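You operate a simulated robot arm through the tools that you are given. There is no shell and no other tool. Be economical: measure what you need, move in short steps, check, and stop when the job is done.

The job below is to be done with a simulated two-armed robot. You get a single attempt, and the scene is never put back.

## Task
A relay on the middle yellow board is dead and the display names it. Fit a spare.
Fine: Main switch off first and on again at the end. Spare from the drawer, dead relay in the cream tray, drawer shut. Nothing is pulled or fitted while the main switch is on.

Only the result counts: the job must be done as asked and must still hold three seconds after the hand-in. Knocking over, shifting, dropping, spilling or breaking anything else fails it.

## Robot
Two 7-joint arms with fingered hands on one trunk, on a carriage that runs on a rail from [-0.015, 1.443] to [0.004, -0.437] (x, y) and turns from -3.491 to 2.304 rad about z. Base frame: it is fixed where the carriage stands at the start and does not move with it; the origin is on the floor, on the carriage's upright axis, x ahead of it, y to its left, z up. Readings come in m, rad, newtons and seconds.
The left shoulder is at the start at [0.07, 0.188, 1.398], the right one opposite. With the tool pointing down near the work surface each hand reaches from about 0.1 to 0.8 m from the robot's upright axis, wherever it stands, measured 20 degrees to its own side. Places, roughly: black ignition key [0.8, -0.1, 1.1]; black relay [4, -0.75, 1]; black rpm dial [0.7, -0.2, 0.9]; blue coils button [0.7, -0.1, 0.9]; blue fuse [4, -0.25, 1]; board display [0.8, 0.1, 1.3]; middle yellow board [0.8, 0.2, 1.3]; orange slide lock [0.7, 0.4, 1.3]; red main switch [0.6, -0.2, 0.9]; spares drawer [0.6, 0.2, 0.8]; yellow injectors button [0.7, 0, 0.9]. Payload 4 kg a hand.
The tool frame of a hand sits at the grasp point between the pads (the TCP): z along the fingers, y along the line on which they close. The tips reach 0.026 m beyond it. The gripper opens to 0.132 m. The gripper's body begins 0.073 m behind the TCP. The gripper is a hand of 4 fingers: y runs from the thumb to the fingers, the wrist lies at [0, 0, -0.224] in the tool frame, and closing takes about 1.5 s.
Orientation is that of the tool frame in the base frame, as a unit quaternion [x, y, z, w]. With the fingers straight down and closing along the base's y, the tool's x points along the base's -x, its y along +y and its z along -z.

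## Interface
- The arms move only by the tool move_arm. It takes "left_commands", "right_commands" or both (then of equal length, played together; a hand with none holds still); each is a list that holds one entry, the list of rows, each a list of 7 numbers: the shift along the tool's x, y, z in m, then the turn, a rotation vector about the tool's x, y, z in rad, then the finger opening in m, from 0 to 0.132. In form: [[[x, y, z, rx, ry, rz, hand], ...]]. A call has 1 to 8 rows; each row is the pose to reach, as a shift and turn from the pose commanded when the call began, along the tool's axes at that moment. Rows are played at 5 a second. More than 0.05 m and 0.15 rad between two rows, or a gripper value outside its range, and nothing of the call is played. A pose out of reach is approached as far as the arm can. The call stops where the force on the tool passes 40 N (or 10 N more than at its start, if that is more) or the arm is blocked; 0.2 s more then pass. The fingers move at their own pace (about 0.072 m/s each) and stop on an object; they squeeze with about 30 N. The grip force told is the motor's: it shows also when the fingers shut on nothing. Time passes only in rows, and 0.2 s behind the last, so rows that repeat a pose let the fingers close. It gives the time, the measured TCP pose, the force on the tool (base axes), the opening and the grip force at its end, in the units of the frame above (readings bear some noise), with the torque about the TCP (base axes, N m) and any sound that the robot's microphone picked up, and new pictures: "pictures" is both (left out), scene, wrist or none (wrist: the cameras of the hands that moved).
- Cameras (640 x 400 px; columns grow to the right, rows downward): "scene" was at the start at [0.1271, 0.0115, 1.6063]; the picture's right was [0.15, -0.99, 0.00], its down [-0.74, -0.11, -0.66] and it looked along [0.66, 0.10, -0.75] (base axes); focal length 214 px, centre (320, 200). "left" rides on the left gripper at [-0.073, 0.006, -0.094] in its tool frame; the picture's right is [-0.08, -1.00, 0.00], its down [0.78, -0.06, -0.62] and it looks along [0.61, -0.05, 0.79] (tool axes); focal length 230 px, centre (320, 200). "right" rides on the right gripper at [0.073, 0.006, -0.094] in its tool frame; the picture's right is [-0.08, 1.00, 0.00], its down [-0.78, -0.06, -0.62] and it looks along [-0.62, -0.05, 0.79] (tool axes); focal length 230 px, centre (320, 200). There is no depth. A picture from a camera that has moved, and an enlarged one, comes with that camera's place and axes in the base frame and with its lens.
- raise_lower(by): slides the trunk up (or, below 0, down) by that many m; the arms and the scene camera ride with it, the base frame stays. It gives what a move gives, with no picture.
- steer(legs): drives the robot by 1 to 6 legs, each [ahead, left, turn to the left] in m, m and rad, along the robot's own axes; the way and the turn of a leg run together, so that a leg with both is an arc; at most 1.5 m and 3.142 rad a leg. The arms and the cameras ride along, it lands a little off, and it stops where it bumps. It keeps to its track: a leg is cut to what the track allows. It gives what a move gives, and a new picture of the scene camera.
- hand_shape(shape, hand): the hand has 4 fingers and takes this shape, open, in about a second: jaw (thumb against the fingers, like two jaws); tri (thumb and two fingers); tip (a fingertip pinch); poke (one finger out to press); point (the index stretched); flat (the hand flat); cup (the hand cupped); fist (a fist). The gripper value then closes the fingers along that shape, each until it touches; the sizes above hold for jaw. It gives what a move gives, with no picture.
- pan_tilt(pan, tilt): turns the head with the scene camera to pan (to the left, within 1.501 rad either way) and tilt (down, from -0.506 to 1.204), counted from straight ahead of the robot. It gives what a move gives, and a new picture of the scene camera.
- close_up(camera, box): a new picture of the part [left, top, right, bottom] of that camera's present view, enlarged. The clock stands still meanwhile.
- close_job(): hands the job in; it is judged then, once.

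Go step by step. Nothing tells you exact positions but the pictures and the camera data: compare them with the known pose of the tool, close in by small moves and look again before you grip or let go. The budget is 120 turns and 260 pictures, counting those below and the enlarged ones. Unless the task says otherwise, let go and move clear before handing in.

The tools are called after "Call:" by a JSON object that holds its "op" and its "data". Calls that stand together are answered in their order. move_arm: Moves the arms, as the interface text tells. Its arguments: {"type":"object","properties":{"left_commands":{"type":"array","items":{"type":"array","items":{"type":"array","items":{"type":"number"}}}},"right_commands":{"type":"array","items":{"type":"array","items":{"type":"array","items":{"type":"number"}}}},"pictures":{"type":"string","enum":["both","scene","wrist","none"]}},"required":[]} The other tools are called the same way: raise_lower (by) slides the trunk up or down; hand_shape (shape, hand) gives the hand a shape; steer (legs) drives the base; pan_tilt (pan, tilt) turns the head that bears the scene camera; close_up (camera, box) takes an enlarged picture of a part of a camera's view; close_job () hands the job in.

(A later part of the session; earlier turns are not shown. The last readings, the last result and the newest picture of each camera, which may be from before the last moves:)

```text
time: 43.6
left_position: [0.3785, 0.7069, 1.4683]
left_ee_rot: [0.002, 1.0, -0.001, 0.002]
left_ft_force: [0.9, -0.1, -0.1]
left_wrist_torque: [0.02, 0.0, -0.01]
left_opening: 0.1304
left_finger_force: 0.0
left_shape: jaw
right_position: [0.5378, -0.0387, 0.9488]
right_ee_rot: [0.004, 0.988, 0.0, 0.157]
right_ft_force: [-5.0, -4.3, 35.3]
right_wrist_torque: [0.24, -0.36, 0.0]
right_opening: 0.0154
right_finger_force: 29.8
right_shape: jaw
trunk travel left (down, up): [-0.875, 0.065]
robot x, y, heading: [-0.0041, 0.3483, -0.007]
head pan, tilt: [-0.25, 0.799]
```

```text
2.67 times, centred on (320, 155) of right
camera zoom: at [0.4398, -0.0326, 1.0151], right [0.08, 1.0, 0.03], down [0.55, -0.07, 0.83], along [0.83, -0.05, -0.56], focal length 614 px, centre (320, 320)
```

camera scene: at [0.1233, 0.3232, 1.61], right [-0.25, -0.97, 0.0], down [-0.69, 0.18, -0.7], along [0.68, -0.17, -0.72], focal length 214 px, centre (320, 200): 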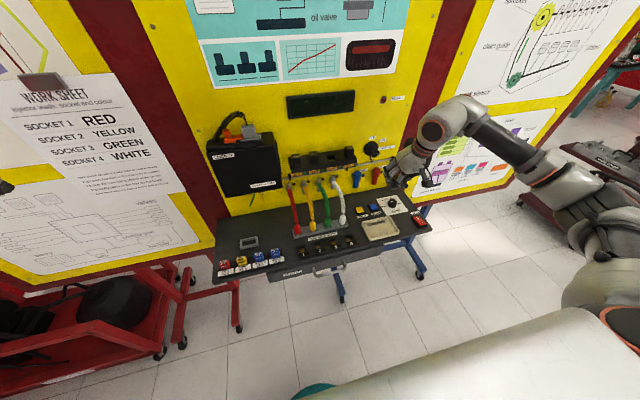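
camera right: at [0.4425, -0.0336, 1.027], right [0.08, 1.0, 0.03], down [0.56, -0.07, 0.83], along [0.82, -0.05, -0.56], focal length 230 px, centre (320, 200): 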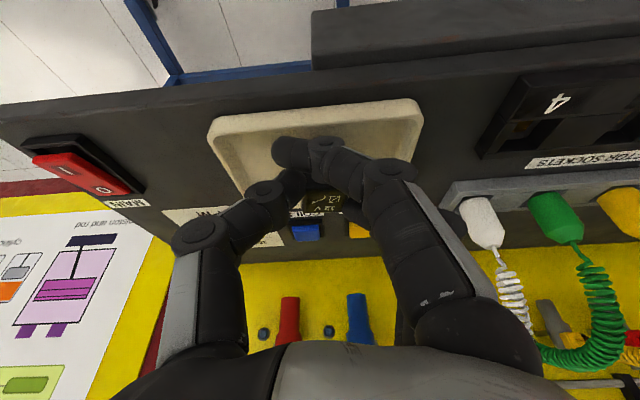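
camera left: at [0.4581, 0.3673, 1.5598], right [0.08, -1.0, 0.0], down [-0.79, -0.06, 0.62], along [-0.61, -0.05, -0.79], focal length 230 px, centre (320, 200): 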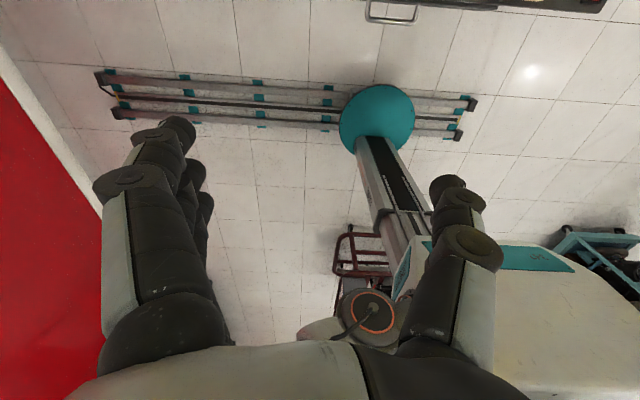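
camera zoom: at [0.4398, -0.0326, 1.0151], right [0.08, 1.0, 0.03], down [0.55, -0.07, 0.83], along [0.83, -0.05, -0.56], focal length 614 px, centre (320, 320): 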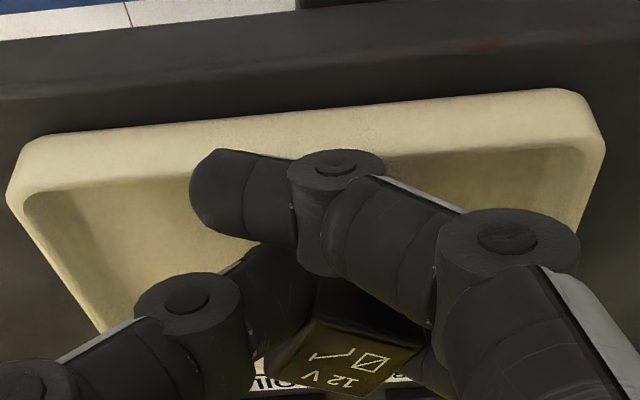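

Contact with the tray floor. I ease up slightly and open.

Call:
{"op": "move_arm", "data": {"right_commands": [[[-0.001, 0, -0.0028, 0, 0, 0, 0.0], [-0.001, 0, -0.0028, 0, 0, 0, 0.03], [-0.001, 0, -0.0028, 0, 0, 0, 0.05], [-0.001, 0, -0.0028, 0, 0, 0, 0.05], [-0.001, 0, -0.0028, 0, 0, 0, 0.05]]], "pictures": "wrist"}}

Call:
{"op": "close_up", "data": {"camera": "scene", "box": [350, 190, 420, 250]}}

```text
time: 44.8
left_position: [0.3839, 0.7043, 1.4687]
left_ee_rot: [0.002, 1.0, 0.0, 0.0]
left_ft_force: [-1.1, -0.7, 0.4]
left_wrist_torque: [0.03, 0.0, 0.03]
left_opening: 0.13
left_finger_force: 0.1
left_shape: jaw
right_position: [0.5392, -0.038, 0.949]
right_ee_rot: [0.004, 0.988, -0.001, 0.154]
right_ft_force: [-4.3, -2.0, 6.0]
right_wrist_torque: [0.1, 0.22, 0.09]
right_opening: 0.0483
right_finger_force: 0.0
right_shape: jaw
trunk travel left (down, up): [-0.875, 0.065]
robot x, y, heading: [-0.0072, 0.3453, -0.002]
head pan, tilt: [-0.25, 0.799]
camera right: at [0.4414, -0.0331, 1.0144], right [0.08, 1.0, 0.03], down [0.56, -0.07, 0.83], along [0.82, -0.05, -0.56], focal length 230 px, centre (320, 200)
```

right: 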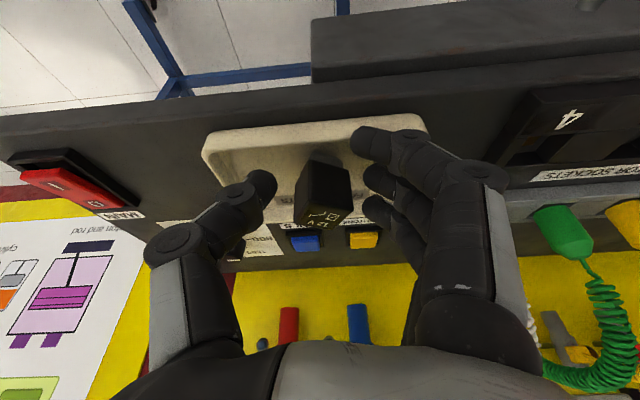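

```text
6.67 times, centred on (385, 220) of scene
camera zoom: at [0.1228, 0.3259, 1.61], right [-0.25, -0.97, 0.0], down [-0.69, 0.18, -0.7], along [0.68, -0.18, -0.72], focal length 1430 px, centre (-113, 67)
```

zoom: 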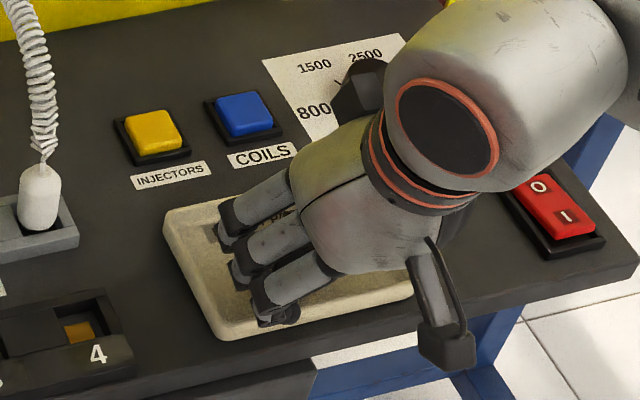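

The relay stands free in the tray. Lifting the hand straight up.

Call:
{"op": "move_arm", "data": {"right_commands": [[[-0.0046, 0, -0.0143, 0, 0, 0, 0.055], [-0.0122, 0, -0.0381, 0, 0, 0, 0.055], [-0.0243, 0, -0.0762, 0, 0, 0, 0.055], [-0.0365, 0, -0.1144, 0, 0, 0, 0.055], [-0.0486, 0, -0.1525, 0, 0, 0, 0.055]]], "pictures": "wrist"}}

Call:
{"op": "close_up", "data": {"camera": "scene", "box": [220, 180, 440, 300]}}

```text
time: 46.0
left_position: [0.3853, 0.705, 1.4671]
left_ee_rot: [0.001, 1.0, -0.001, 0.0]
left_ft_force: [-0.6, -0.5, -0.4]
left_wrist_torque: [0.04, 0.01, 0.02]
left_opening: 0.1303
left_finger_force: 0.2
left_shape: jaw
right_position: [0.5425, -0.0393, 1.1116]
right_ee_rot: [0.003, 0.988, 0.0, 0.154]
right_ft_force: [0.4, -0.6, 0.4]
right_wrist_torque: [0.02, -0.01, -0.02]
right_opening: 0.0545
right_finger_force: 0.1
right_shape: jaw
trunk travel left (down, up): [-0.875, 0.065]
robot x, y, heading: [-0.0014, 0.3452, -0.005]
head pan, tilt: [-0.25, 0.799]
camera right: at [0.4433, -0.0335, 1.1779], right [0.08, 1.0, 0.02], down [0.56, -0.07, 0.83], along [0.82, -0.05, -0.56], focal length 230 px, centre (320, 200)
```

right: 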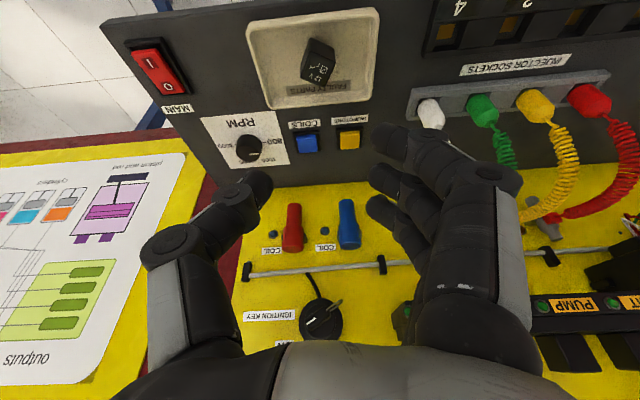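

```text
2.91 times, centred on (330, 240) of scene
camera zoom: at [0.1236, 0.326, 1.6099], right [-0.25, -0.97, 0.0], down [-0.69, 0.18, -0.7], along [0.68, -0.18, -0.72], focal length 624 px, centre (291, 84)
```

zoom: 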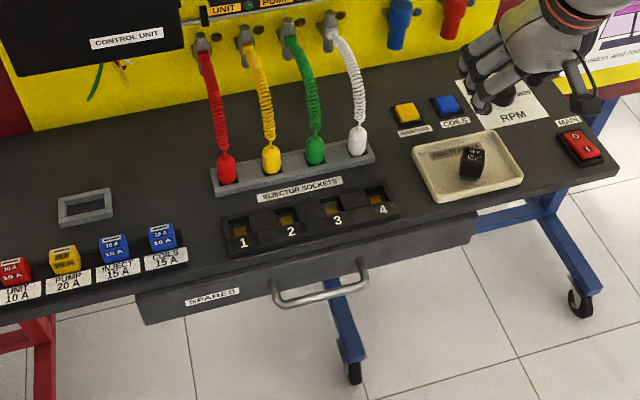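

The dead relay stands in the tray. The drawer handle bar is near [0.482, 0.191, 0.825]; I move the hand above it, straight down, to look.

Call:
{"op": "move_arm", "data": {"right_commands": [[[0.0173, 0.0383, -0.0073, 0, 0.05, 0, 0.055], [0.0347, 0.0767, -0.0147, 0, 0.1, 0, 0.055], [0.052, 0.115, -0.022, 0, 0.15, 0, 0.055], [0.0693, 0.153, -0.0293, 0, 0.2, 0, 0.055], [0.0867, 0.192, -0.0367, 0, 0.25, 0, 0.055], [0.104, 0.23, -0.044, 0, 0.3, 0, 0.055]]], "pictures": "wrist"}}

Call:
{"op": "pan_tilt", "data": {"pan": -0.2, "tilt": 1.1}}

```text
time: 47.4
left_position: [0.3858, 0.7059, 1.4671]
left_ee_rot: [0.001, 1.0, -0.001, 0.0]
left_ft_force: [-0.1, -0.1, 0.6]
left_wrist_torque: [-0.01, -0.02, 0.04]
left_opening: 0.1303
left_finger_force: 0.0
left_shape: jaw
right_position: [0.4295, 0.1933, 1.1195]
right_ee_rot: [0.003, 1.0, 0.001, 0.004]
right_ft_force: [-0.3, -0.4, -1.1]
right_wrist_torque: [-0.02, 0.02, 0.0]
right_opening: 0.0548
right_finger_force: 0.0
right_shape: jaw
trunk travel left (down, up): [-0.875, 0.065]
robot x, y, heading: [-0.0026, 0.3457, -0.0]
head pan, tilt: [-0.25, 0.799]
camera right: at [0.356, 0.1994, 1.2126], right [0.08, 1.0, 0.0], down [0.78, -0.07, 0.62], along [0.62, -0.05, -0.78], focal length 230 px, centre (320, 200)
```

right: 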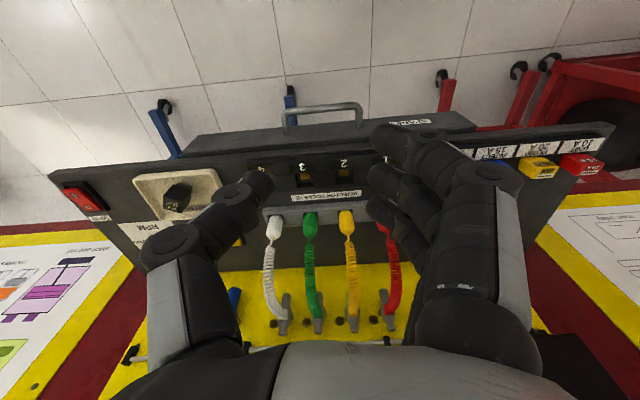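

```text
time: 48.2
left_position: [0.3849, 0.7048, 1.4663]
left_ee_rot: [0.002, 1.0, 0.0, 0.001]
left_ft_force: [-1.1, 0.3, -0.1]
left_wrist_torque: [-0.02, 0.01, -0.01]
left_opening: 0.1302
left_finger_force: 0.1
left_shape: jaw
right_position: [0.4303, 0.1926, 1.1209]
right_ee_rot: [0.004, 1.0, 0.0, 0.004]
right_ft_force: [0.2, 0.2, 0.5]
right_wrist_torque: [0.05, 0.0, -0.02]
right_opening: 0.0544
right_finger_force: 0.1
right_shape: jaw
trunk travel left (down, up): [-0.875, 0.065]
robot x, y, heading: [-0.0043, 0.3486, -0.006]
head pan, tilt: [-0.201, 1.1]
camera scene: at [0.1078, 0.3327, 1.5882], right [-0.2, -0.98, 0.0], down [-0.87, 0.18, -0.45], along [0.45, -0.09, -0.89], focal length 214 px, centre (320, 200)
```

scene: 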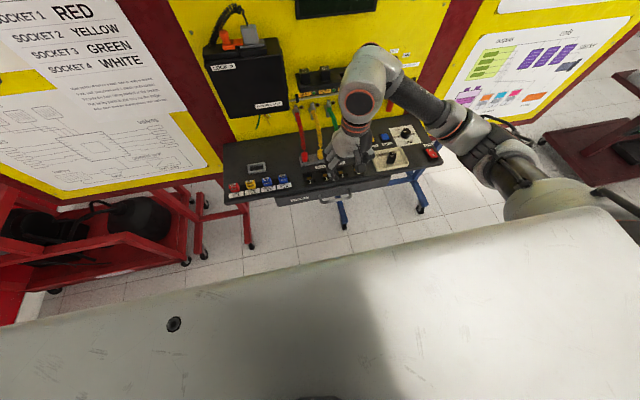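

Call:
{"op": "close_up", "data": {"camera": "right", "box": [240, 70, 420, 200]}}

Call:
{"op": "close_up", "data": {"camera": "scene", "box": [260, 150, 400, 240]}}

```text
3.08 times, centred on (330, 135) of right
camera zoom: at [0.3562, 0.1974, 1.2123], right [0.08, 1.0, 0.0], down [0.78, -0.07, 0.62], along [0.62, -0.05, -0.78], focal length 708 px, centre (289, 400)
```

zoom: 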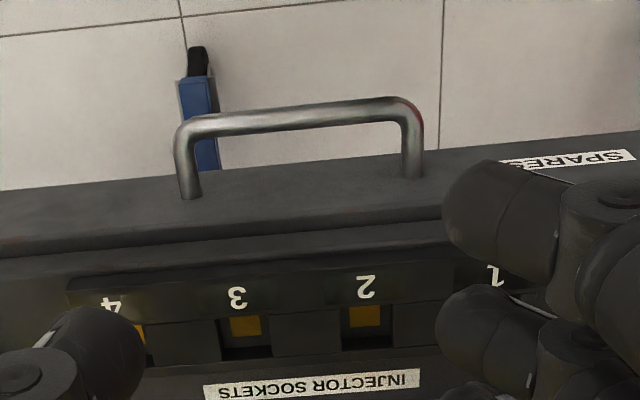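

```text
4.44 times, centred on (330, 195) of scene
camera zoom: at [0.1078, 0.3327, 1.5882], right [-0.2, -0.98, 0.0], down [-0.87, 0.18, -0.45], along [0.45, -0.09, -0.89], focal length 953 px, centre (276, 222)
```

zoom: 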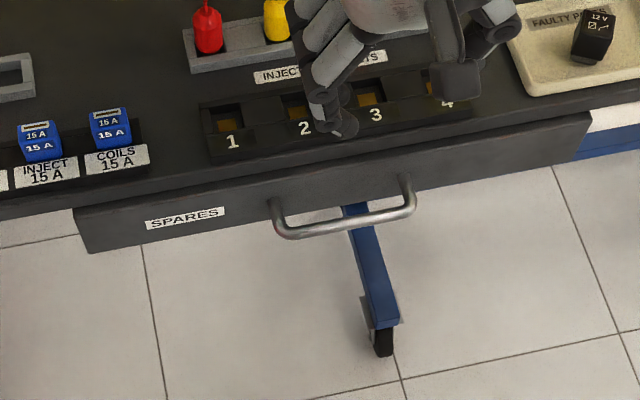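

Handle bar is about [0.465, 0.195, 0.86], standing ~3.5 cm off the drawer front. I'll yaw the hand so it closes front-to-back.

Call:
{"op": "move_arm", "data": {"right_commands": [[[0, 0, 0, 0, 0, 0.14, 0.055], [0, 0, 0, 0, 0, 0.28, 0.055], [0, 0, 0, 0, 0, 0.42, 0.055], [0, 0, 0, 0, 0, 0.56, 0.055], [0, 0, 0, 0, 0, 0.7, 0.055], [0, 0, 0, 0, 0, 0.84, 0.055]]], "pictures": "none"}}

Call:
{"op": "move_arm", "data": {"right_commands": [[[0.0, 0, 0, 0, 0, 0.14, 0.055], [0, 0, 0, 0, 0, 0.28, 0.055], [0, 0, 0, 0, 0, 0.42, 0.055], [0, 0, 0, 0, 0, 0.56, 0.055], [0, 0, 0, 0, 0, 0.7, 0.055], [0, 0, 0, 0, 0, 0.73, 0.055]]], "pictures": "both"}}

```text
time: 49.6
left_position: [0.3849, 0.7036, 1.4682]
left_ee_rot: [0.001, 1.0, 0.0, -0.001]
left_ft_force: [0.1, 0.0, 0.3]
left_wrist_torque: [-0.02, -0.01, 0.0]
left_opening: 0.1304
left_finger_force: 0.1
left_shape: jaw
right_position: [0.4929, 0.136, 1.025]
right_ee_rot: [0.406, 0.914, 0.009, 0.005]
right_ft_force: [-0.5, -0.4, -0.2]
right_wrist_torque: [0.03, 0.03, -0.03]
right_opening: 0.0547
right_finger_force: 0.1
right_shape: jaw
right hand out of reach, approached as far as the arm can: row 3, 4, 5, 6
trunk travel left (down, up): [-0.875, 0.065]
robot x, y, heading: [-0.002, 0.3453, -0.004]
head pan, tilt: [-0.201, 1.1]
```

```text
time: 51.0
left_position: [0.3856, 0.7062, 1.4661]
left_ee_rot: [0.001, 1.0, -0.001, -0.001]
left_ft_force: [0.0, 0.2, -0.1]
left_wrist_torque: [-0.04, 0.0, 0.02]
left_opening: 0.13
left_finger_force: 0.1
left_shape: jaw
right_position: [0.5127, 0.0349, 0.9567]
right_ee_rot: [0.685, 0.728, 0.029, -0.015]
right_ft_force: [0.1, 0.2, 0.3]
right_wrist_torque: [0.0, 0.01, 0.02]
right_opening: 0.0546
right_finger_force: 0.1
right_shape: jaw
right hand out of reach, approached as far as the arm can: row 1, 2, 3, 4, 5, 6
trunk travel left (down, up): [-0.875, 0.065]
robot x, y, heading: [-0.0042, 0.3469, -0.002]
head pan, tilt: [-0.201, 1.1]
camera scene: at [0.108, 0.3346, 1.5882], right [-0.2, -0.98, 0.0], down [-0.87, 0.18, -0.45], along [0.44, -0.09, -0.89], focal length 214 px, centre (320, 200)
camera right: at [0.5124, 0.1022, 1.0545], right [1.0, -0.02, 0.02], down [-0.02, -0.82, 0.56], along [0.0, -0.56, -0.83], focal length 230 px, centre (320, 200)
```

scene: 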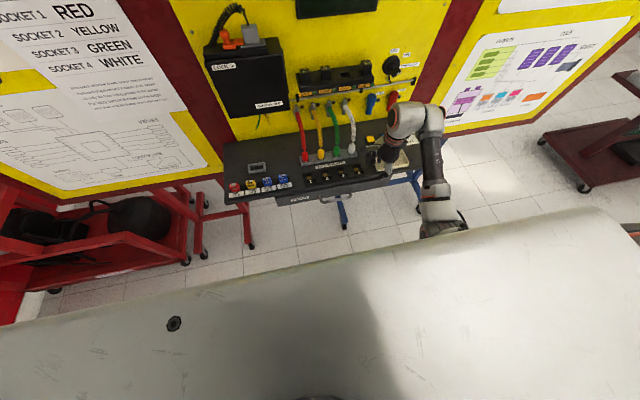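
right: 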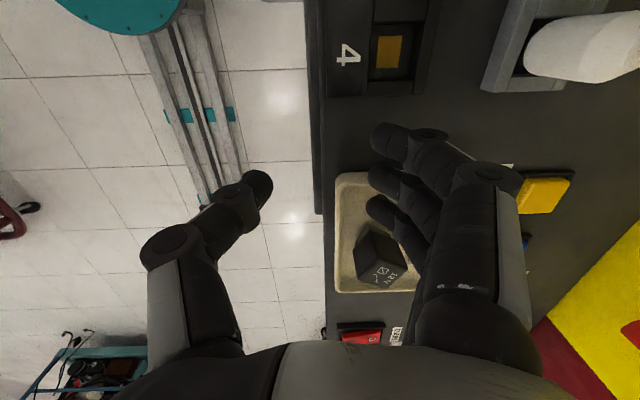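

The arm drifted because that yaw is out of reach here. I turn back the same way at once.

Call:
{"op": "move_arm", "data": {"right_commands": [[[0, 0, 0, 0, 0, -0.14, 0.055], [0, 0, 0, 0, 0, -0.28, 0.055], [0, 0, 0, 0, 0, -0.42, 0.055], [0, 0, 0, 0, 0, -0.56, 0.055], [0, 0, 0, 0, 0, -0.7, 0.055], [0, 0, 0, 0, 0, -0.84, 0.055]]], "pictures": "none"}}

Call:
{"op": "move_arm", "data": {"right_commands": [[[0, 0, 0, 0, 0, -0.14, 0.055], [0, 0, 0, 0, 0, -0.28, 0.055], [0, 0, 0, 0, 0, -0.42, 0.055], [0, 0, 0, 0, 0, -0.56, 0.055], [0, 0, 0, 0, 0, -0.7, 0.055], [0, 0, 0, 0, 0, -0.73, 0.055]]], "pictures": "scene"}}

```text
time: 52.4
left_position: [0.3849, 0.7046, 1.4667]
left_ee_rot: [0.002, 1.0, 0.001, 0.0]
left_ft_force: [-0.3, -0.8, -0.3]
left_wrist_torque: [0.01, -0.05, -0.04]
left_opening: 0.1301
left_finger_force: 0.3
left_shape: jaw
right_position: [0.5104, 0.0353, 0.9548]
right_ee_rot: [0.327, 0.944, 0.034, -0.002]
right_ft_force: [-0.7, -0.2, -0.2]
right_wrist_torque: [0.03, -0.01, 0.03]
right_opening: 0.0547
right_finger_force: 0.0
right_shape: jaw
trunk travel left (down, up): [-0.875, 0.065]
robot x, y, heading: [-0.0005, 0.3474, -0.002]
head pan, tilt: [-0.201, 1.1]
```

```text
time: 53.8
left_position: [0.3847, 0.7046, 1.467]
left_ee_rot: [0.002, 1.0, -0.001, 0.0]
left_ft_force: [0.5, 0.4, -0.3]
left_wrist_torque: [0.0, -0.02, 0.03]
left_opening: 0.1301
left_finger_force: 0.0
left_shape: jaw
right_position: [0.5116, 0.034, 0.9542]
right_ee_rot: [-0.031, 0.999, 0.032, 0.011]
right_ft_force: [-0.4, 0.7, 0.3]
right_wrist_torque: [-0.02, 0.0, 0.03]
right_opening: 0.0545
right_finger_force: 0.0
right_shape: jaw
trunk travel left (down, up): [-0.875, 0.065]
robot x, y, heading: [-0.001, 0.3474, -0.004]
head pan, tilt: [-0.201, 1.1]
camera scene: at [0.1078, 0.3329, 1.5882], right [-0.2, -0.98, 0.0], down [-0.87, 0.18, -0.45], along [0.44, -0.09, -0.89], focal length 214 px, centre (320, 200)
```

scene: 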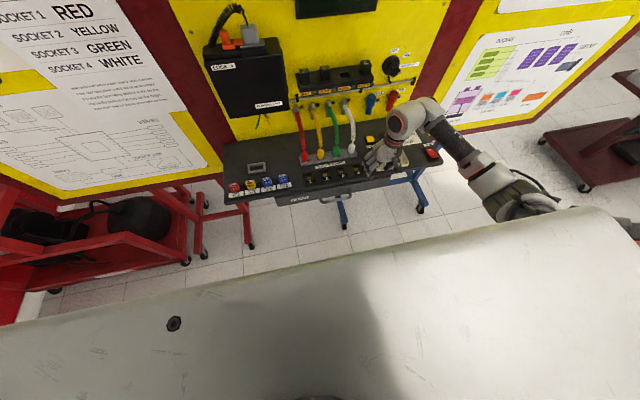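

Back to the straight orientation, but low near the tray. Raising straight up and checking.

Call:
{"op": "move_arm", "data": {"right_commands": [[[0, 0, -0.04, 0, 0, 0, 0.055], [0, 0, -0.085, 0, 0, 0, 0.055], [0, 0, -0.13, 0, 0, 0, 0.055], [0, 0, -0.17, 0, 0, 0, 0.055]]], "pictures": "wrist"}}

Call:
{"op": "close_up", "data": {"camera": "scene", "box": [220, 110, 450, 220]}}

```text
time: 54.8
left_position: [0.3855, 0.7049, 1.4671]
left_ee_rot: [0.002, 1.0, -0.001, 0.0]
left_ft_force: [0.3, 0.2, -0.4]
left_wrist_torque: [0.01, 0.02, 0.03]
left_opening: 0.1303
left_finger_force: 0.1
left_shape: jaw
right_position: [0.5071, 0.0232, 1.1238]
right_ee_rot: [-0.031, 0.999, 0.032, 0.01]
right_ft_force: [-0.6, 0.3, -0.2]
right_wrist_torque: [0.0, -0.02, 0.01]
right_opening: 0.0548
right_finger_force: 0.1
right_shape: jaw
trunk travel left (down, up): [-0.875, 0.065]
robot x, y, heading: [-0.0018, 0.3508, -0.004]
head pan, tilt: [-0.201, 1.1]
camera right: at [0.4328, 0.019, 1.2152], right [0.02, 1.0, 0.06], down [0.78, -0.05, 0.63], along [0.63, 0.04, -0.77], focal length 230 px, centre (320, 200)
```

right: 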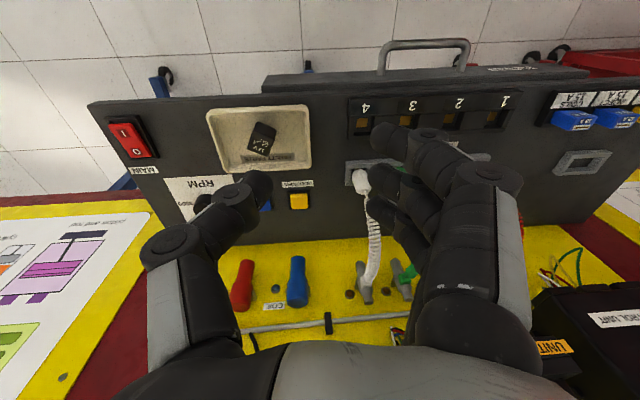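

```text
2.78 times, centred on (335, 165) of scene
camera zoom: at [0.1074, 0.3331, 1.5881], right [-0.2, -0.98, 0.0], down [-0.87, 0.18, -0.45], along [0.44, -0.09, -0.89], focal length 597 px, centre (278, 297)
```

zoom: 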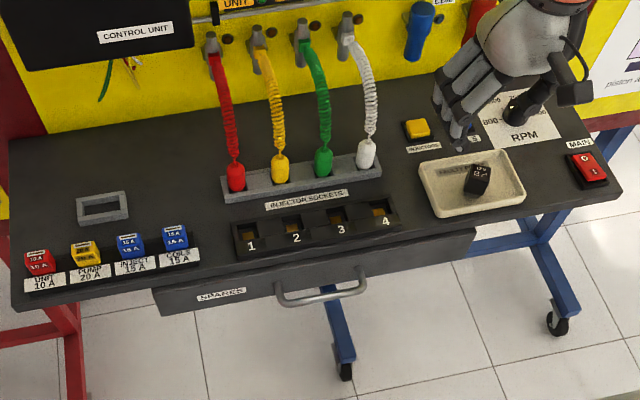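

Nothing was disturbed. That yaw was reachable further to the robot's right, so I drive left ~0.16 m and retry it there.

Call:
{"op": "steer", "data": {"legs": [[0, 0.17, 0]]}}

Call:
{"op": "move_arm", "data": {"right_commands": [[[0.02, 0.0, 0.02, 0, 0, 0.14, 0.07], [0.03, 0.0, 0.04, 0, 0, 0.28, 0.07], [0.03, 0, 0.05, 0, 0, 0.42, 0.07]]], "pictures": "wrist"}}

```text
time: 56.3
left_position: [0.3832, 0.8654, 1.4685]
left_ee_rot: [0.002, 1.0, 0.001, 0.0]
left_ft_force: [0.2, -0.3, -0.1]
left_wrist_torque: [0.04, -0.01, -0.05]
left_opening: 0.1302
left_finger_force: 0.0
left_shape: jaw
right_position: [0.5066, 0.1867, 1.1215]
right_ee_rot: [-0.031, 0.999, 0.034, 0.01]
right_ft_force: [-0.4, -0.6, -0.1]
right_wrist_torque: [0.01, -0.01, 0.01]
right_opening: 0.0544
right_finger_force: 0.1
right_shape: jaw
trunk travel left (down, up): [-0.875, 0.065]
robot x, y, heading: [-0.0045, 0.5139, -0.001]
head pan, tilt: [-0.201, 1.1]
camera scene: at [0.1062, 0.4936, 1.5881], right [-0.2, -0.98, 0.0], down [-0.87, 0.18, -0.45], along [0.44, -0.09, -0.89], focal length 214 px, centre (320, 200)
```

scene: 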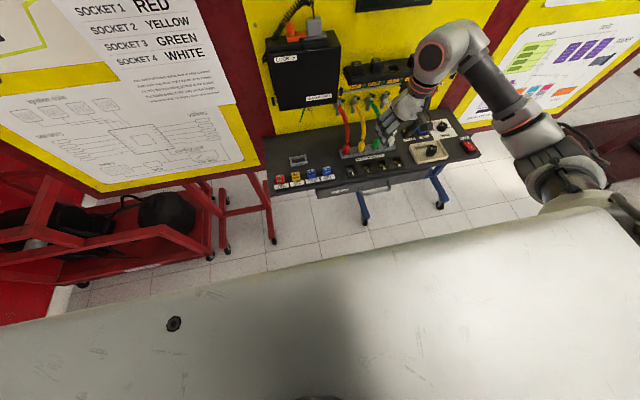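

```text
time: 57.1
left_position: [0.3841, 0.8715, 1.4672]
left_ee_rot: [0.001, 1.0, -0.001, 0.0]
left_ft_force: [0.4, -0.8, 0.1]
left_wrist_torque: [0.03, 0.02, 0.04]
left_opening: 0.1299
left_finger_force: 0.1
left_shape: jaw
right_position: [0.4784, 0.1934, 1.072]
right_ee_rot: [0.179, 0.983, 0.033, 0.003]
right_ft_force: [0.1, -0.5, 0.5]
right_wrist_torque: [0.0, -0.03, 0.02]
right_opening: 0.0692
right_finger_force: 0.0
right_shape: jaw
trunk travel left (down, up): [-0.875, 0.065]
robot x, y, heading: [-0.0039, 0.5099, -0.002]
head pan, tilt: [-0.201, 1.1]
camera right: at [0.41, 0.2168, 1.1654], right [0.42, 0.9, 0.07], down [0.7, -0.37, 0.61], along [0.57, -0.21, -0.79], focal length 230 px, centre (320, 200)
```

right: 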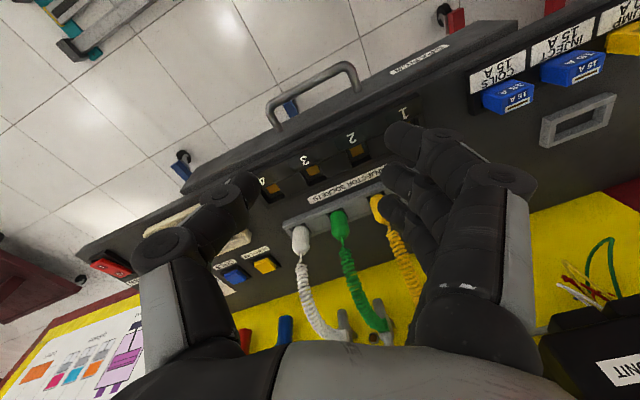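

Tracking well here. Continuing the yaw to 90°.

Call:
{"op": "move_arm", "data": {"right_commands": [[[0, 0, 0, 0, 0, 0.148, 0.07], [0, 0, 0, 0, 0, 0.296, 0.07], [0, 0, 0, 0, 0, 0.444, 0.07], [0, 0, 0, 0, 0, 0.592, 0.07], [0, 0, 0, 0, 0, 0.74, 0.07], [0, 0, 0, 0, 0, 0.888, 0.07], [0, 0, 0, 0, 0, 1.036, 0.07], [0, 0, 0, 0, 0, 1.184, 0.07]]], "pictures": "both"}}

```text
time: 58.9
left_position: [0.3841, 0.8727, 1.4665]
left_ee_rot: [0.002, 1.0, 0.0, 0.0]
left_ft_force: [0.4, 0.2, 0.5]
left_wrist_torque: [-0.03, 0.02, 0.01]
left_opening: 0.13
left_finger_force: 0.0
left_shape: jaw
right_position: [0.5071, 0.1524, 0.9703]
right_ee_rot: [0.696, 0.717, 0.032, -0.014]
right_ft_force: [-0.3, -0.4, -0.3]
right_wrist_torque: [0.01, -0.01, 0.03]
right_opening: 0.0691
right_finger_force: 0.1
right_shape: jaw
right hand out of reach, approached as far as the arm can: row 5, 6, 7, 8
trunk travel left (down, up): [-0.875, 0.065]
robot x, y, heading: [-0.0076, 0.513, -0.0]
head pan, tilt: [-0.201, 1.1]
camera scene: at [0.1064, 0.5, 1.5882], right [-0.2, -0.98, 0.0], down [-0.87, 0.18, -0.45], along [0.44, -0.09, -0.89], focal length 214 px, centre (320, 200)
camera right: at [0.5082, 0.2193, 1.0673], right [1.0, -0.05, 0.02], down [-0.05, -0.83, 0.56], along [-0.01, -0.56, -0.83], focal length 230 px, centre (320, 200)
```

scene: 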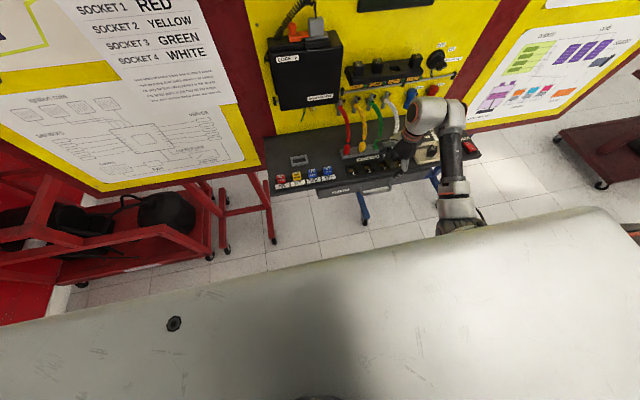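
right: 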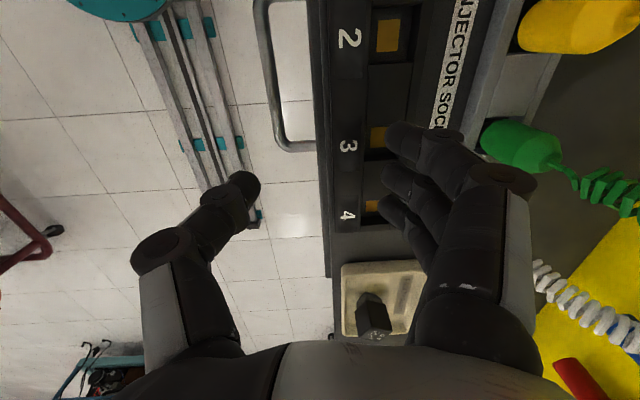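

Yaw reached at [0.507, 0.152, 0.970]. Now I pull back off the bench while tilting the fingers forward, to come at the bar from front-above.

Call:
{"op": "move_arm", "data": {"right_commands": [[[0, -0.02, 0, 0, 0, 0, 0.07], [0, -0.04, 0, -0.1, 0, 0, 0.07], [0, -0.06, 0, -0.2, 0, 0, 0.07], [0, -0.07, 0, -0.3, 0, 0, 0.07], [0, -0.08, 0, -0.4, 0, 0, 0.07]]], "pictures": "both"}}

```text
time: 60.1
left_position: [0.3819, 0.8713, 1.4679]
left_ee_rot: [0.001, 1.0, 0.0, 0.0]
left_ft_force: [-0.8, 0.9, -0.3]
left_wrist_torque: [-0.01, -0.03, 0.01]
left_opening: 0.1302
left_finger_force: 0.0
left_shape: jaw
right_position: [0.4276, 0.1506, 0.9709]
right_ee_rot: [0.685, 0.697, 0.173, 0.124]
right_ft_force: [0.4, 0.5, -0.1]
right_wrist_torque: [0.03, -0.03, -0.01]
right_opening: 0.0693
right_finger_force: 0.1
right_shape: jaw
right hand out of reach, approached as far as the arm can: row 1
trunk travel left (down, up): [-0.875, 0.065]
robot x, y, heading: [-0.008, 0.5118, 0.001]
head pan, tilt: [-0.201, 1.1]
camera scene: at [0.1045, 0.4994, 1.5883], right [-0.2, -0.98, 0.0], down [-0.87, 0.18, -0.46], along [0.45, -0.09, -0.89], focal length 214 px, centre (320, 200)
camera right: at [0.3935, 0.2156, 1.0624], right [0.91, -0.08, 0.4], down [-0.28, -0.83, 0.49], along [0.3, -0.56, -0.78], focal length 230 px, centre (320, 200)
```

scene: 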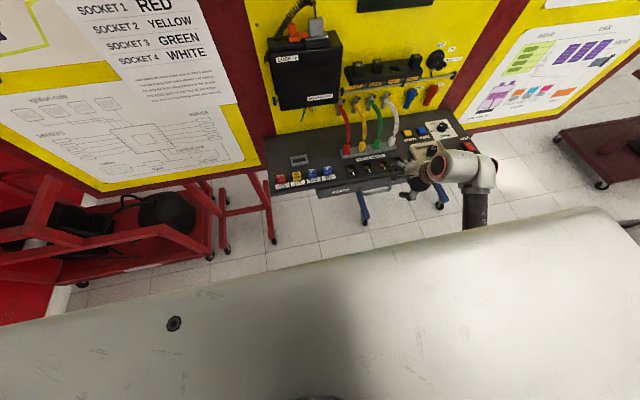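
right: 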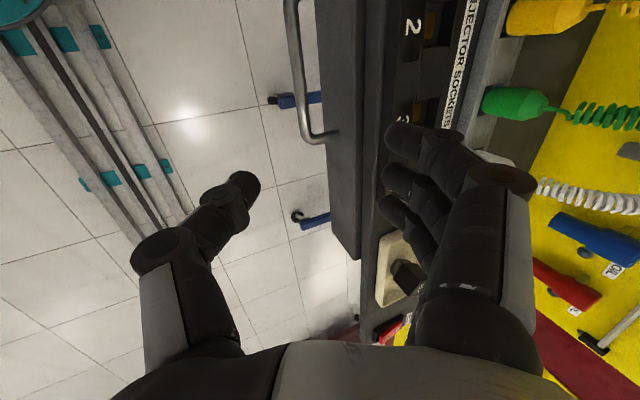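

Reachable now. I tilt further to about 53° and move to a pre-grasp point in front-above of the bar.

Call:
{"op": "move_arm", "data": {"right_commands": [[[0.0094, -0.014, 0.0, -0.13, 0, 0, 0.07], [0.0188, -0.028, 0.01, -0.26, 0, 0, 0.07], [0.028, -0.042, 0.024, -0.39, 0, 0, 0.07], [0.0375, -0.056, 0.039, -0.52, 0, 0, 0.07]]], "pictures": "both"}}

Call:
{"op": "close_up", "data": {"camera": "scene", "box": [310, 120, 450, 230]}}

```text
time: 61.1
left_position: [0.3815, 0.8709, 1.4665]
left_ee_rot: [0.0, 1.0, -0.001, 0.0]
left_ft_force: [-0.5, 0.2, 0.0]
left_wrist_torque: [0.01, -0.01, 0.0]
left_opening: 0.1302
left_finger_force: 0.0
left_shape: jaw
right_position: [0.3931, 0.1878, 0.9149]
right_ee_rot: [0.631, 0.629, 0.345, 0.297]
right_ft_force: [0.1, -0.7, 0.1]
right_wrist_torque: [0.03, 0.0, 0.01]
right_opening: 0.0693
right_finger_force: 0.1
right_shape: jaw
trunk travel left (down, up): [-0.875, 0.065]
robot x, y, heading: [-0.0035, 0.5119, -0.002]
head pan, tilt: [-0.201, 1.1]
camera scene: at [0.105, 0.4993, 1.5883], right [-0.2, -0.98, 0.0], down [-0.87, 0.18, -0.45], along [0.45, -0.09, -0.89], focal length 214 px, centre (320, 200)
camera right: at [0.3199, 0.2558, 0.978], right [0.59, -0.11, 0.8], down [-0.51, -0.82, 0.26], along [0.62, -0.56, -0.54], focal length 230 px, centre (320, 200)
```

scene: 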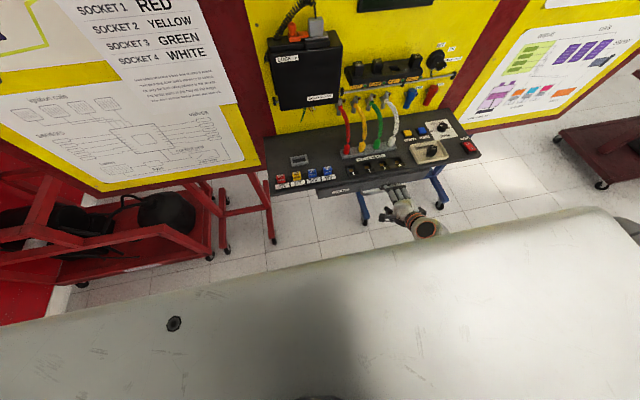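
right: 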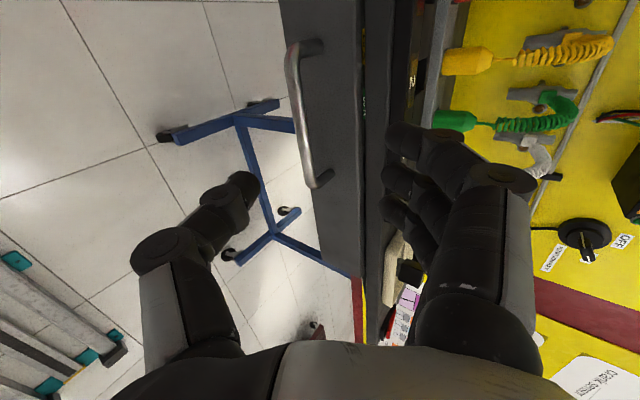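

```text
3.64 times, centred on (380, 175) of scene
camera zoom: at [0.105, 0.4993, 1.5883], right [-0.2, -0.98, 0.0], down [-0.87, 0.18, -0.45], along [0.45, -0.09, -0.89], focal length 780 px, centre (102, 291)
```

zoom: 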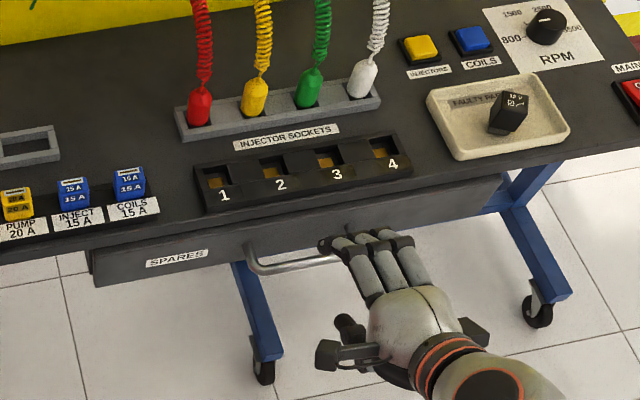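

The bar lies at about tool offset [0.002, -0.017, 0.125]. I narrow the jaw to 0.05 and approach part-way.

Call:
{"op": "move_arm", "data": {"right_commands": [[[0.0, -0.008, 0.02, 0, 0, 0, 0.05], [0.002, -0.017, 0.045, 0, 0, 0, 0.05], [0.002, -0.017, 0.075, 0, 0, 0, 0.05]]], "pictures": "wrist"}}

Call:
{"op": "close_up", "data": {"camera": "scene", "box": [350, 150, 430, 220]}}

Call:
{"op": "close_up", "data": {"camera": "right", "box": [200, 30, 440, 220]}}

```text
time: 62.1
left_position: [0.3831, 0.8703, 1.4683]
left_ee_rot: [0.002, 1.0, -0.001, 0.0]
left_ft_force: [0.3, -0.7, -0.4]
left_wrist_torque: [-0.02, -0.02, -0.02]
left_opening: 0.1302
left_finger_force: 0.0
left_shape: jaw
right_position: [0.4393, 0.1623, 0.8579]
right_ee_rot: [0.613, 0.653, 0.318, 0.312]
right_ft_force: [-0.4, 0.5, 0.0]
right_wrist_torque: [0.03, -0.01, 0.0]
right_opening: 0.0506
right_finger_force: 0.0
right_shape: jaw
trunk travel left (down, up): [-0.875, 0.065]
robot x, y, heading: [-0.0047, 0.5146, -0.001]
head pan, tilt: [-0.201, 1.1]
stopped in row 3 (right hand): the arm was blocked; the commanded pose is now the measured one
camera right: at [0.3646, 0.2318, 0.9166], right [0.61, -0.03, 0.8], down [-0.48, -0.81, 0.34], along [0.63, -0.59, -0.5], focal length 230 px, centre (320, 200)
```

right: 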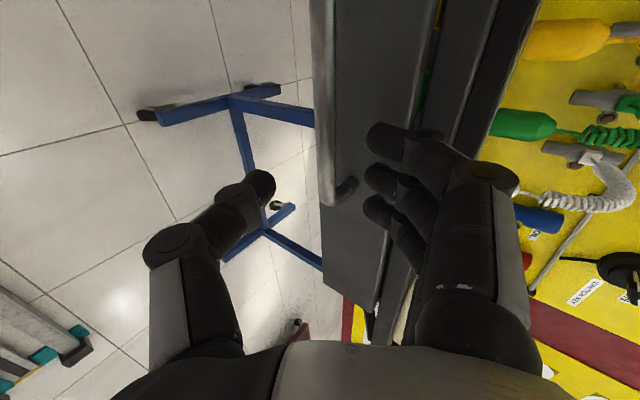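

```text
5.71 times, centred on (390, 185) of scene
camera zoom: at [0.1059, 0.499, 1.5882], right [-0.2, -0.98, 0.0], down [-0.87, 0.18, -0.45], along [0.44, -0.09, -0.89], focal length 1226 px, centre (-80, 286)
```

zoom: 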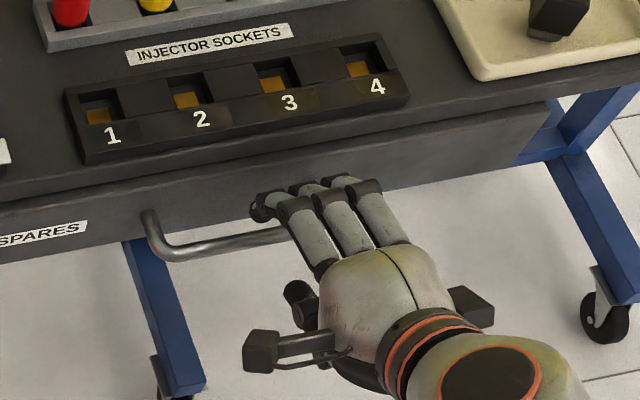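

```text
2.11 times, centred on (320, 125) of right
camera zoom: at [0.3646, 0.2318, 0.9166], right [0.61, -0.03, 0.8], down [-0.48, -0.81, 0.34], along [0.63, -0.59, -0.5], focal length 484 px, centre (320, 358)
```

zoom: 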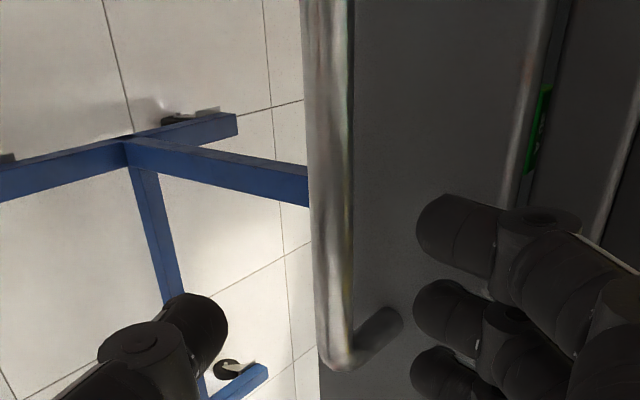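

The arm was blocked (no tool force: likely a joint limit). I back off upward and will instead lower the trunk, keeping the arm in an easier posture.

Call:
{"op": "move_arm", "data": {"right_commands": [[[0.003, 0.005, -0.03, 0, 0, 0, 0.05], [0.01, 0.025, -0.065, 0, 0, 0, 0.05], [0.02, 0.05, -0.09, 0, 0, 0, 0.05], [0.035, 0.077, -0.106, 0, 0, 0, 0.05]]], "pictures": "none"}}

Call:
{"op": "raise_lower", "data": {"by": -0.1}}

Call:
{"op": "close_up", "data": {"camera": "right", "box": [0, 0, 640, 400]}}

Call:
{"op": "close_up", "data": {"camera": "scene", "box": [0, 0, 640, 400]}}

```text
time: 62.8
left_position: [0.3818, 0.8703, 1.4669]
left_ee_rot: [0.002, 1.0, 0.001, 0.0]
left_ft_force: [-0.5, 0.3, -0.2]
left_wrist_torque: [-0.01, -0.03, -0.03]
left_opening: 0.1302
left_finger_force: 0.1
left_shape: jaw
right_position: [0.4119, 0.1195, 0.9526]
right_ee_rot: [0.563, 0.694, 0.275, 0.355]
right_ft_force: [1.2, -1.7, 0.2]
right_wrist_torque: [0.0, 0.02, 0.02]
right_opening: 0.0504
right_finger_force: 0.0
right_shape: jaw
trunk travel left (down, up): [-0.875, 0.065]
robot x, y, heading: [-0.0044, 0.5095, 0.0]
head pan, tilt: [-0.201, 1.1]
stopped in row 3 (right hand): the arm was blocked; the commanded pose is now the measured one
```

```text
time: 64.1
left_position: [0.3836, 0.8699, 1.3669]
left_ee_rot: [0.002, 1.0, 0.0, 0.0]
left_ft_force: [0.5, -0.1, 0.1]
left_wrist_torque: [-0.03, -0.04, 0.01]
left_opening: 0.13
left_finger_force: 0.1
left_shape: jaw
right_position: [0.4111, 0.1201, 0.8529]
right_ee_rot: [0.562, 0.694, 0.275, 0.355]
right_ft_force: [-0.6, -0.1, -0.3]
right_wrist_torque: [0.04, -0.02, 0.0]
right_opening: 0.0505
right_finger_force: 0.0
right_shape: jaw
trunk travel left (down, up): [-0.775, 0.165]
robot x, y, heading: [-0.0068, 0.5132, -0.001]
head pan, tilt: [-0.201, 1.1]
```

```text
1.00 times, centred on (320, 200) of right (not enlarged: the box is as wide or as high as the picture)
camera zoom: at [0.3318, 0.1937, 0.8986], right [0.59, 0.14, 0.79], down [-0.44, -0.77, 0.46], along [0.67, -0.62, -0.39], focal length 230 px, centre (320, 200)
```

zoom: 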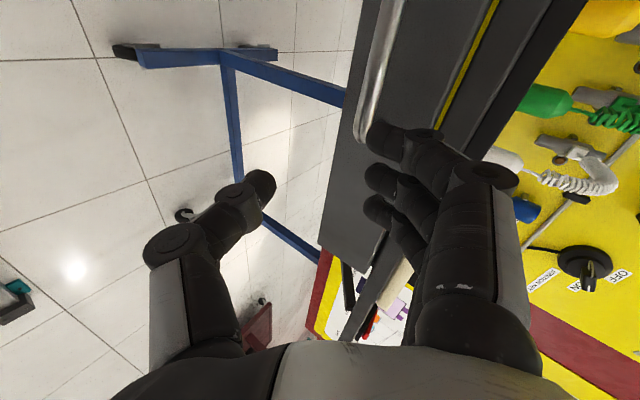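

```text
1.00 times, centred on (320, 200) of scene (not enlarged: the box is as wide or as high as the picture)
camera zoom: at [0.1061, 0.4983, 1.4882], right [-0.2, -0.98, 0.0], down [-0.87, 0.18, -0.45], along [0.44, -0.09, -0.89], focal length 214 px, centre (320, 200)
```

zoom: 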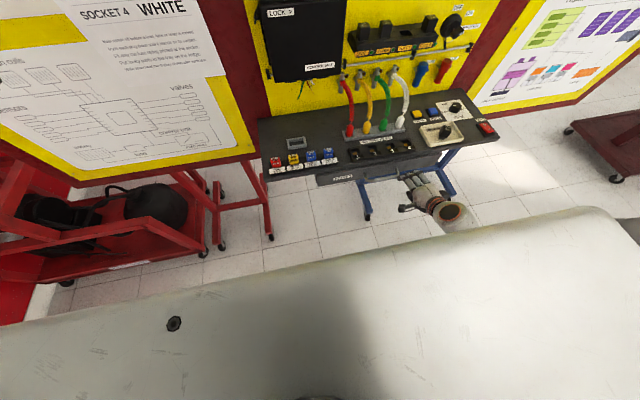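

The posture is hemmed in. A better way: turn the robot 90° right and use the left hand, whose closing line then runs front-to-back naturally. I raise the trunk, drive left a bit and turn.

Call:
{"op": "raise_lower", "data": {"by": 0.1}}

Call:
{"op": "steer", "data": {"legs": [[0, 0.2, 0]]}}

Call:
{"op": "steer", "data": {"legs": [[0, 0, -0.8], [0, 0, -0.77]]}}

```text
time: 65.5
left_position: [0.3827, 0.8701, 1.4662]
left_ee_rot: [0.002, 1.0, 0.0, 0.0]
left_ft_force: [1.1, -0.3, 0.3]
left_wrist_torque: [-0.01, -0.01, 0.01]
left_opening: 0.1304
left_finger_force: 0.1
left_shape: jaw
right_position: [0.4119, 0.12, 0.9524]
right_ee_rot: [0.563, 0.693, 0.277, 0.355]
right_ft_force: [-0.4, 0.2, 0.7]
right_wrist_torque: [-0.01, 0.0, -0.01]
right_opening: 0.0502
right_finger_force: 0.1
right_shape: jaw
trunk travel left (down, up): [-0.875, 0.065]
robot x, y, heading: [-0.0052, 0.5132, -0.004]
head pan, tilt: [-0.201, 1.1]
```

```text
time: 67.1
left_position: [0.3829, 1.0651, 1.4683]
left_ee_rot: [0.003, 1.0, 0.002, 0.0]
left_ft_force: [0.3, -0.9, 0.0]
left_wrist_torque: [0.02, -0.02, -0.01]
left_opening: 0.1305
left_finger_force: 0.2
left_shape: jaw
right_position: [0.408, 0.317, 0.9517]
right_ee_rot: [0.565, 0.692, 0.277, 0.354]
right_ft_force: [0.5, -0.5, 0.4]
right_wrist_torque: [0.03, -0.01, -0.01]
right_opening: 0.0503
right_finger_force: 0.1
right_shape: jaw
trunk travel left (down, up): [-0.875, 0.065]
robot x, y, heading: [-0.0054, 0.7136, -0.012]
head pan, tilt: [-0.201, 1.1]
camera scene: at [0.1039, 0.6943, 1.5882], right [-0.21, -0.98, 0.0], down [-0.87, 0.18, -0.45], along [0.44, -0.09, -0.89], focal length 214 px, centre (320, 200)
```

scene: 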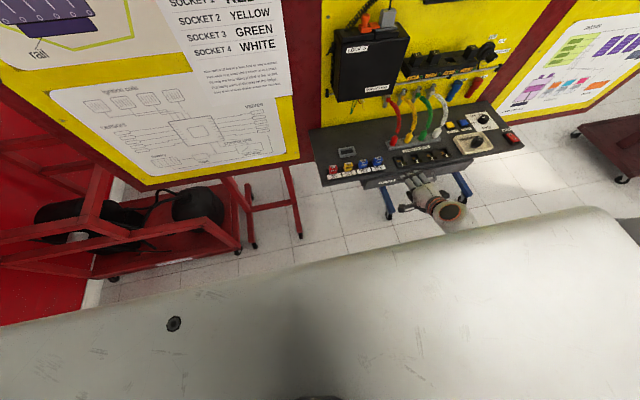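

```text
time: 71.6
left_position: [0.3516, 0.3238, 1.4678]
left_ee_rot: [0.709, 0.705, 0.0, 0.0]
left_ft_force: [0.2, -0.1, 0.2]
left_wrist_torque: [0.01, -0.04, 0.0]
left_opening: 0.1302
left_finger_force: 0.0
left_shape: jaw
right_position: [-0.3997, 0.297, 0.9539]
right_ee_rot: [0.889, 0.092, -0.056, 0.445]
right_ft_force: [0.3, 0.3, 0.3]
right_wrist_torque: [-0.02, 0.03, 0.02]
right_opening: 0.0506
right_finger_force: 0.1
right_shape: jaw
trunk travel left (down, up): [-0.875, 0.065]
robot x, y, heading: [-0.0066, 0.7112, -1.574]
head pan, tilt: [-0.201, 1.1]
camera scene: at [-0.0205, 0.6003, 1.5882], right [-0.98, 0.2, 0.0], down [0.18, 0.87, -0.45], along [-0.09, -0.44, -0.89], focal length 214 px, centre (320, 200)
```

scene: 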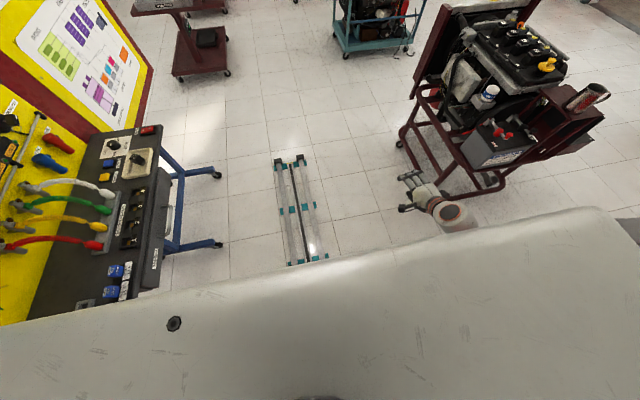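

Now the left hand has tool y along +X. I turn the head to the bench and lower the left hand toward the handle area.

Call:
{"op": "move_arm", "data": {"left_commands": [[[-0.015, 0.008, 0.045, 0, 0, 0, 0.08], [-0.03, 0.015, 0.09, 0, 0, 0, 0.08], [-0.045, 0.023, 0.135, 0, 0, 0, 0.08], [-0.06, 0.03, 0.18, 0, 0, 0, 0.08], [-0.075, 0.038, 0.225, 0, 0, 0, 0.08], [-0.09, 0.045, 0.27, 0, 0, 0, 0.08], [-0.105, 0.052, 0.315, 0, 0, 0, 0.08], [-0.12, 0.06, 0.36, 0, 0, 0, 0.08]]], "pictures": "wrist"}}

Call:
{"op": "pan_tilt", "data": {"pan": 0.75, "tilt": 0.9}}

```text
time: 73.4
left_position: [0.4111, 0.2015, 1.104]
left_ee_rot: [0.709, 0.705, 0.0, -0.001]
left_ft_force: [-0.9, 0.8, -1.0]
left_wrist_torque: [0.03, 0.01, 0.02]
left_opening: 0.0803
left_finger_force: 0.2
left_shape: jaw
right_position: [-0.3995, 0.2949, 0.952]
right_ee_rot: [0.889, 0.092, -0.057, 0.445]
right_ft_force: [-0.2, -0.5, 0.5]
right_wrist_torque: [0.01, 0.03, -0.03]
right_opening: 0.0505
right_finger_force: 0.0
right_shape: jaw
trunk travel left (down, up): [-0.875, 0.065]
robot x, y, heading: [-0.0089, 0.7121, -1.572]
head pan, tilt: [-0.201, 1.1]
camera left: at [0.4157, 0.1292, 1.1963], right [-1.0, -0.07, 0.0], down [-0.06, 0.79, 0.62], along [-0.04, 0.62, -0.79], focal length 230 px, centre (320, 200)
```

left: 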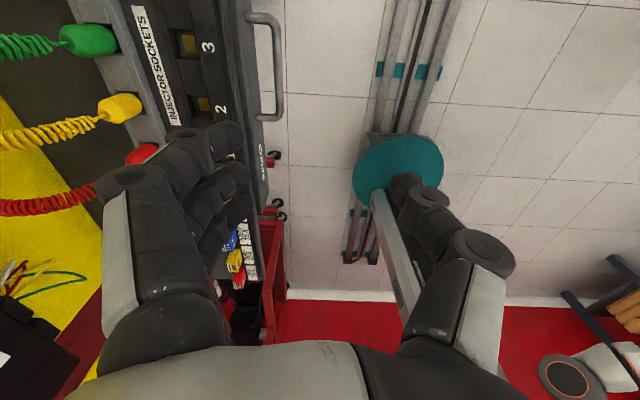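

```text
time: 74.6
left_position: [0.4096, 0.2041, 1.1062]
left_ee_rot: [0.709, 0.706, 0.0, 0.001]
left_ft_force: [0.0, -0.1, -0.7]
left_wrist_torque: [0.0, 0.01, -0.02]
left_opening: 0.0806
left_finger_force: 0.1
left_shape: jaw
right_position: [-0.399, 0.2966, 0.9538]
right_ee_rot: [0.888, 0.093, -0.057, 0.446]
right_ft_force: [0.7, 0.3, 0.3]
right_wrist_torque: [-0.01, 0.01, -0.01]
right_opening: 0.0504
right_finger_force: 0.0
right_shape: jaw
trunk travel left (down, up): [-0.875, 0.065]
robot x, y, heading: [-0.009, 0.7133, -1.579]
head pan, tilt: [0.75, 0.901]
camera scene: at [0.0433, 0.6062, 1.602], right [-0.74, -0.68, 0.0], down [-0.53, 0.58, -0.62], along [0.42, -0.46, -0.78], focal length 214 px, centre (320, 200)
```

scene: 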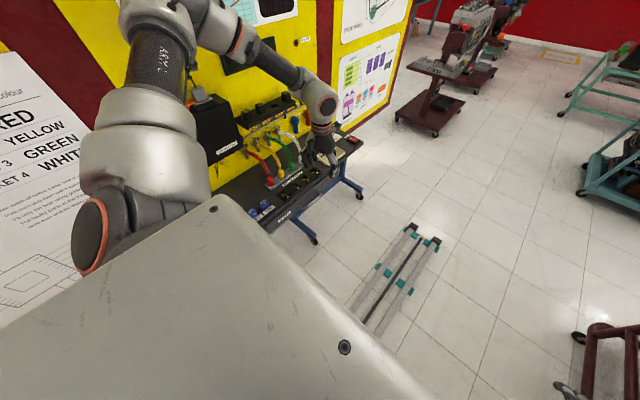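

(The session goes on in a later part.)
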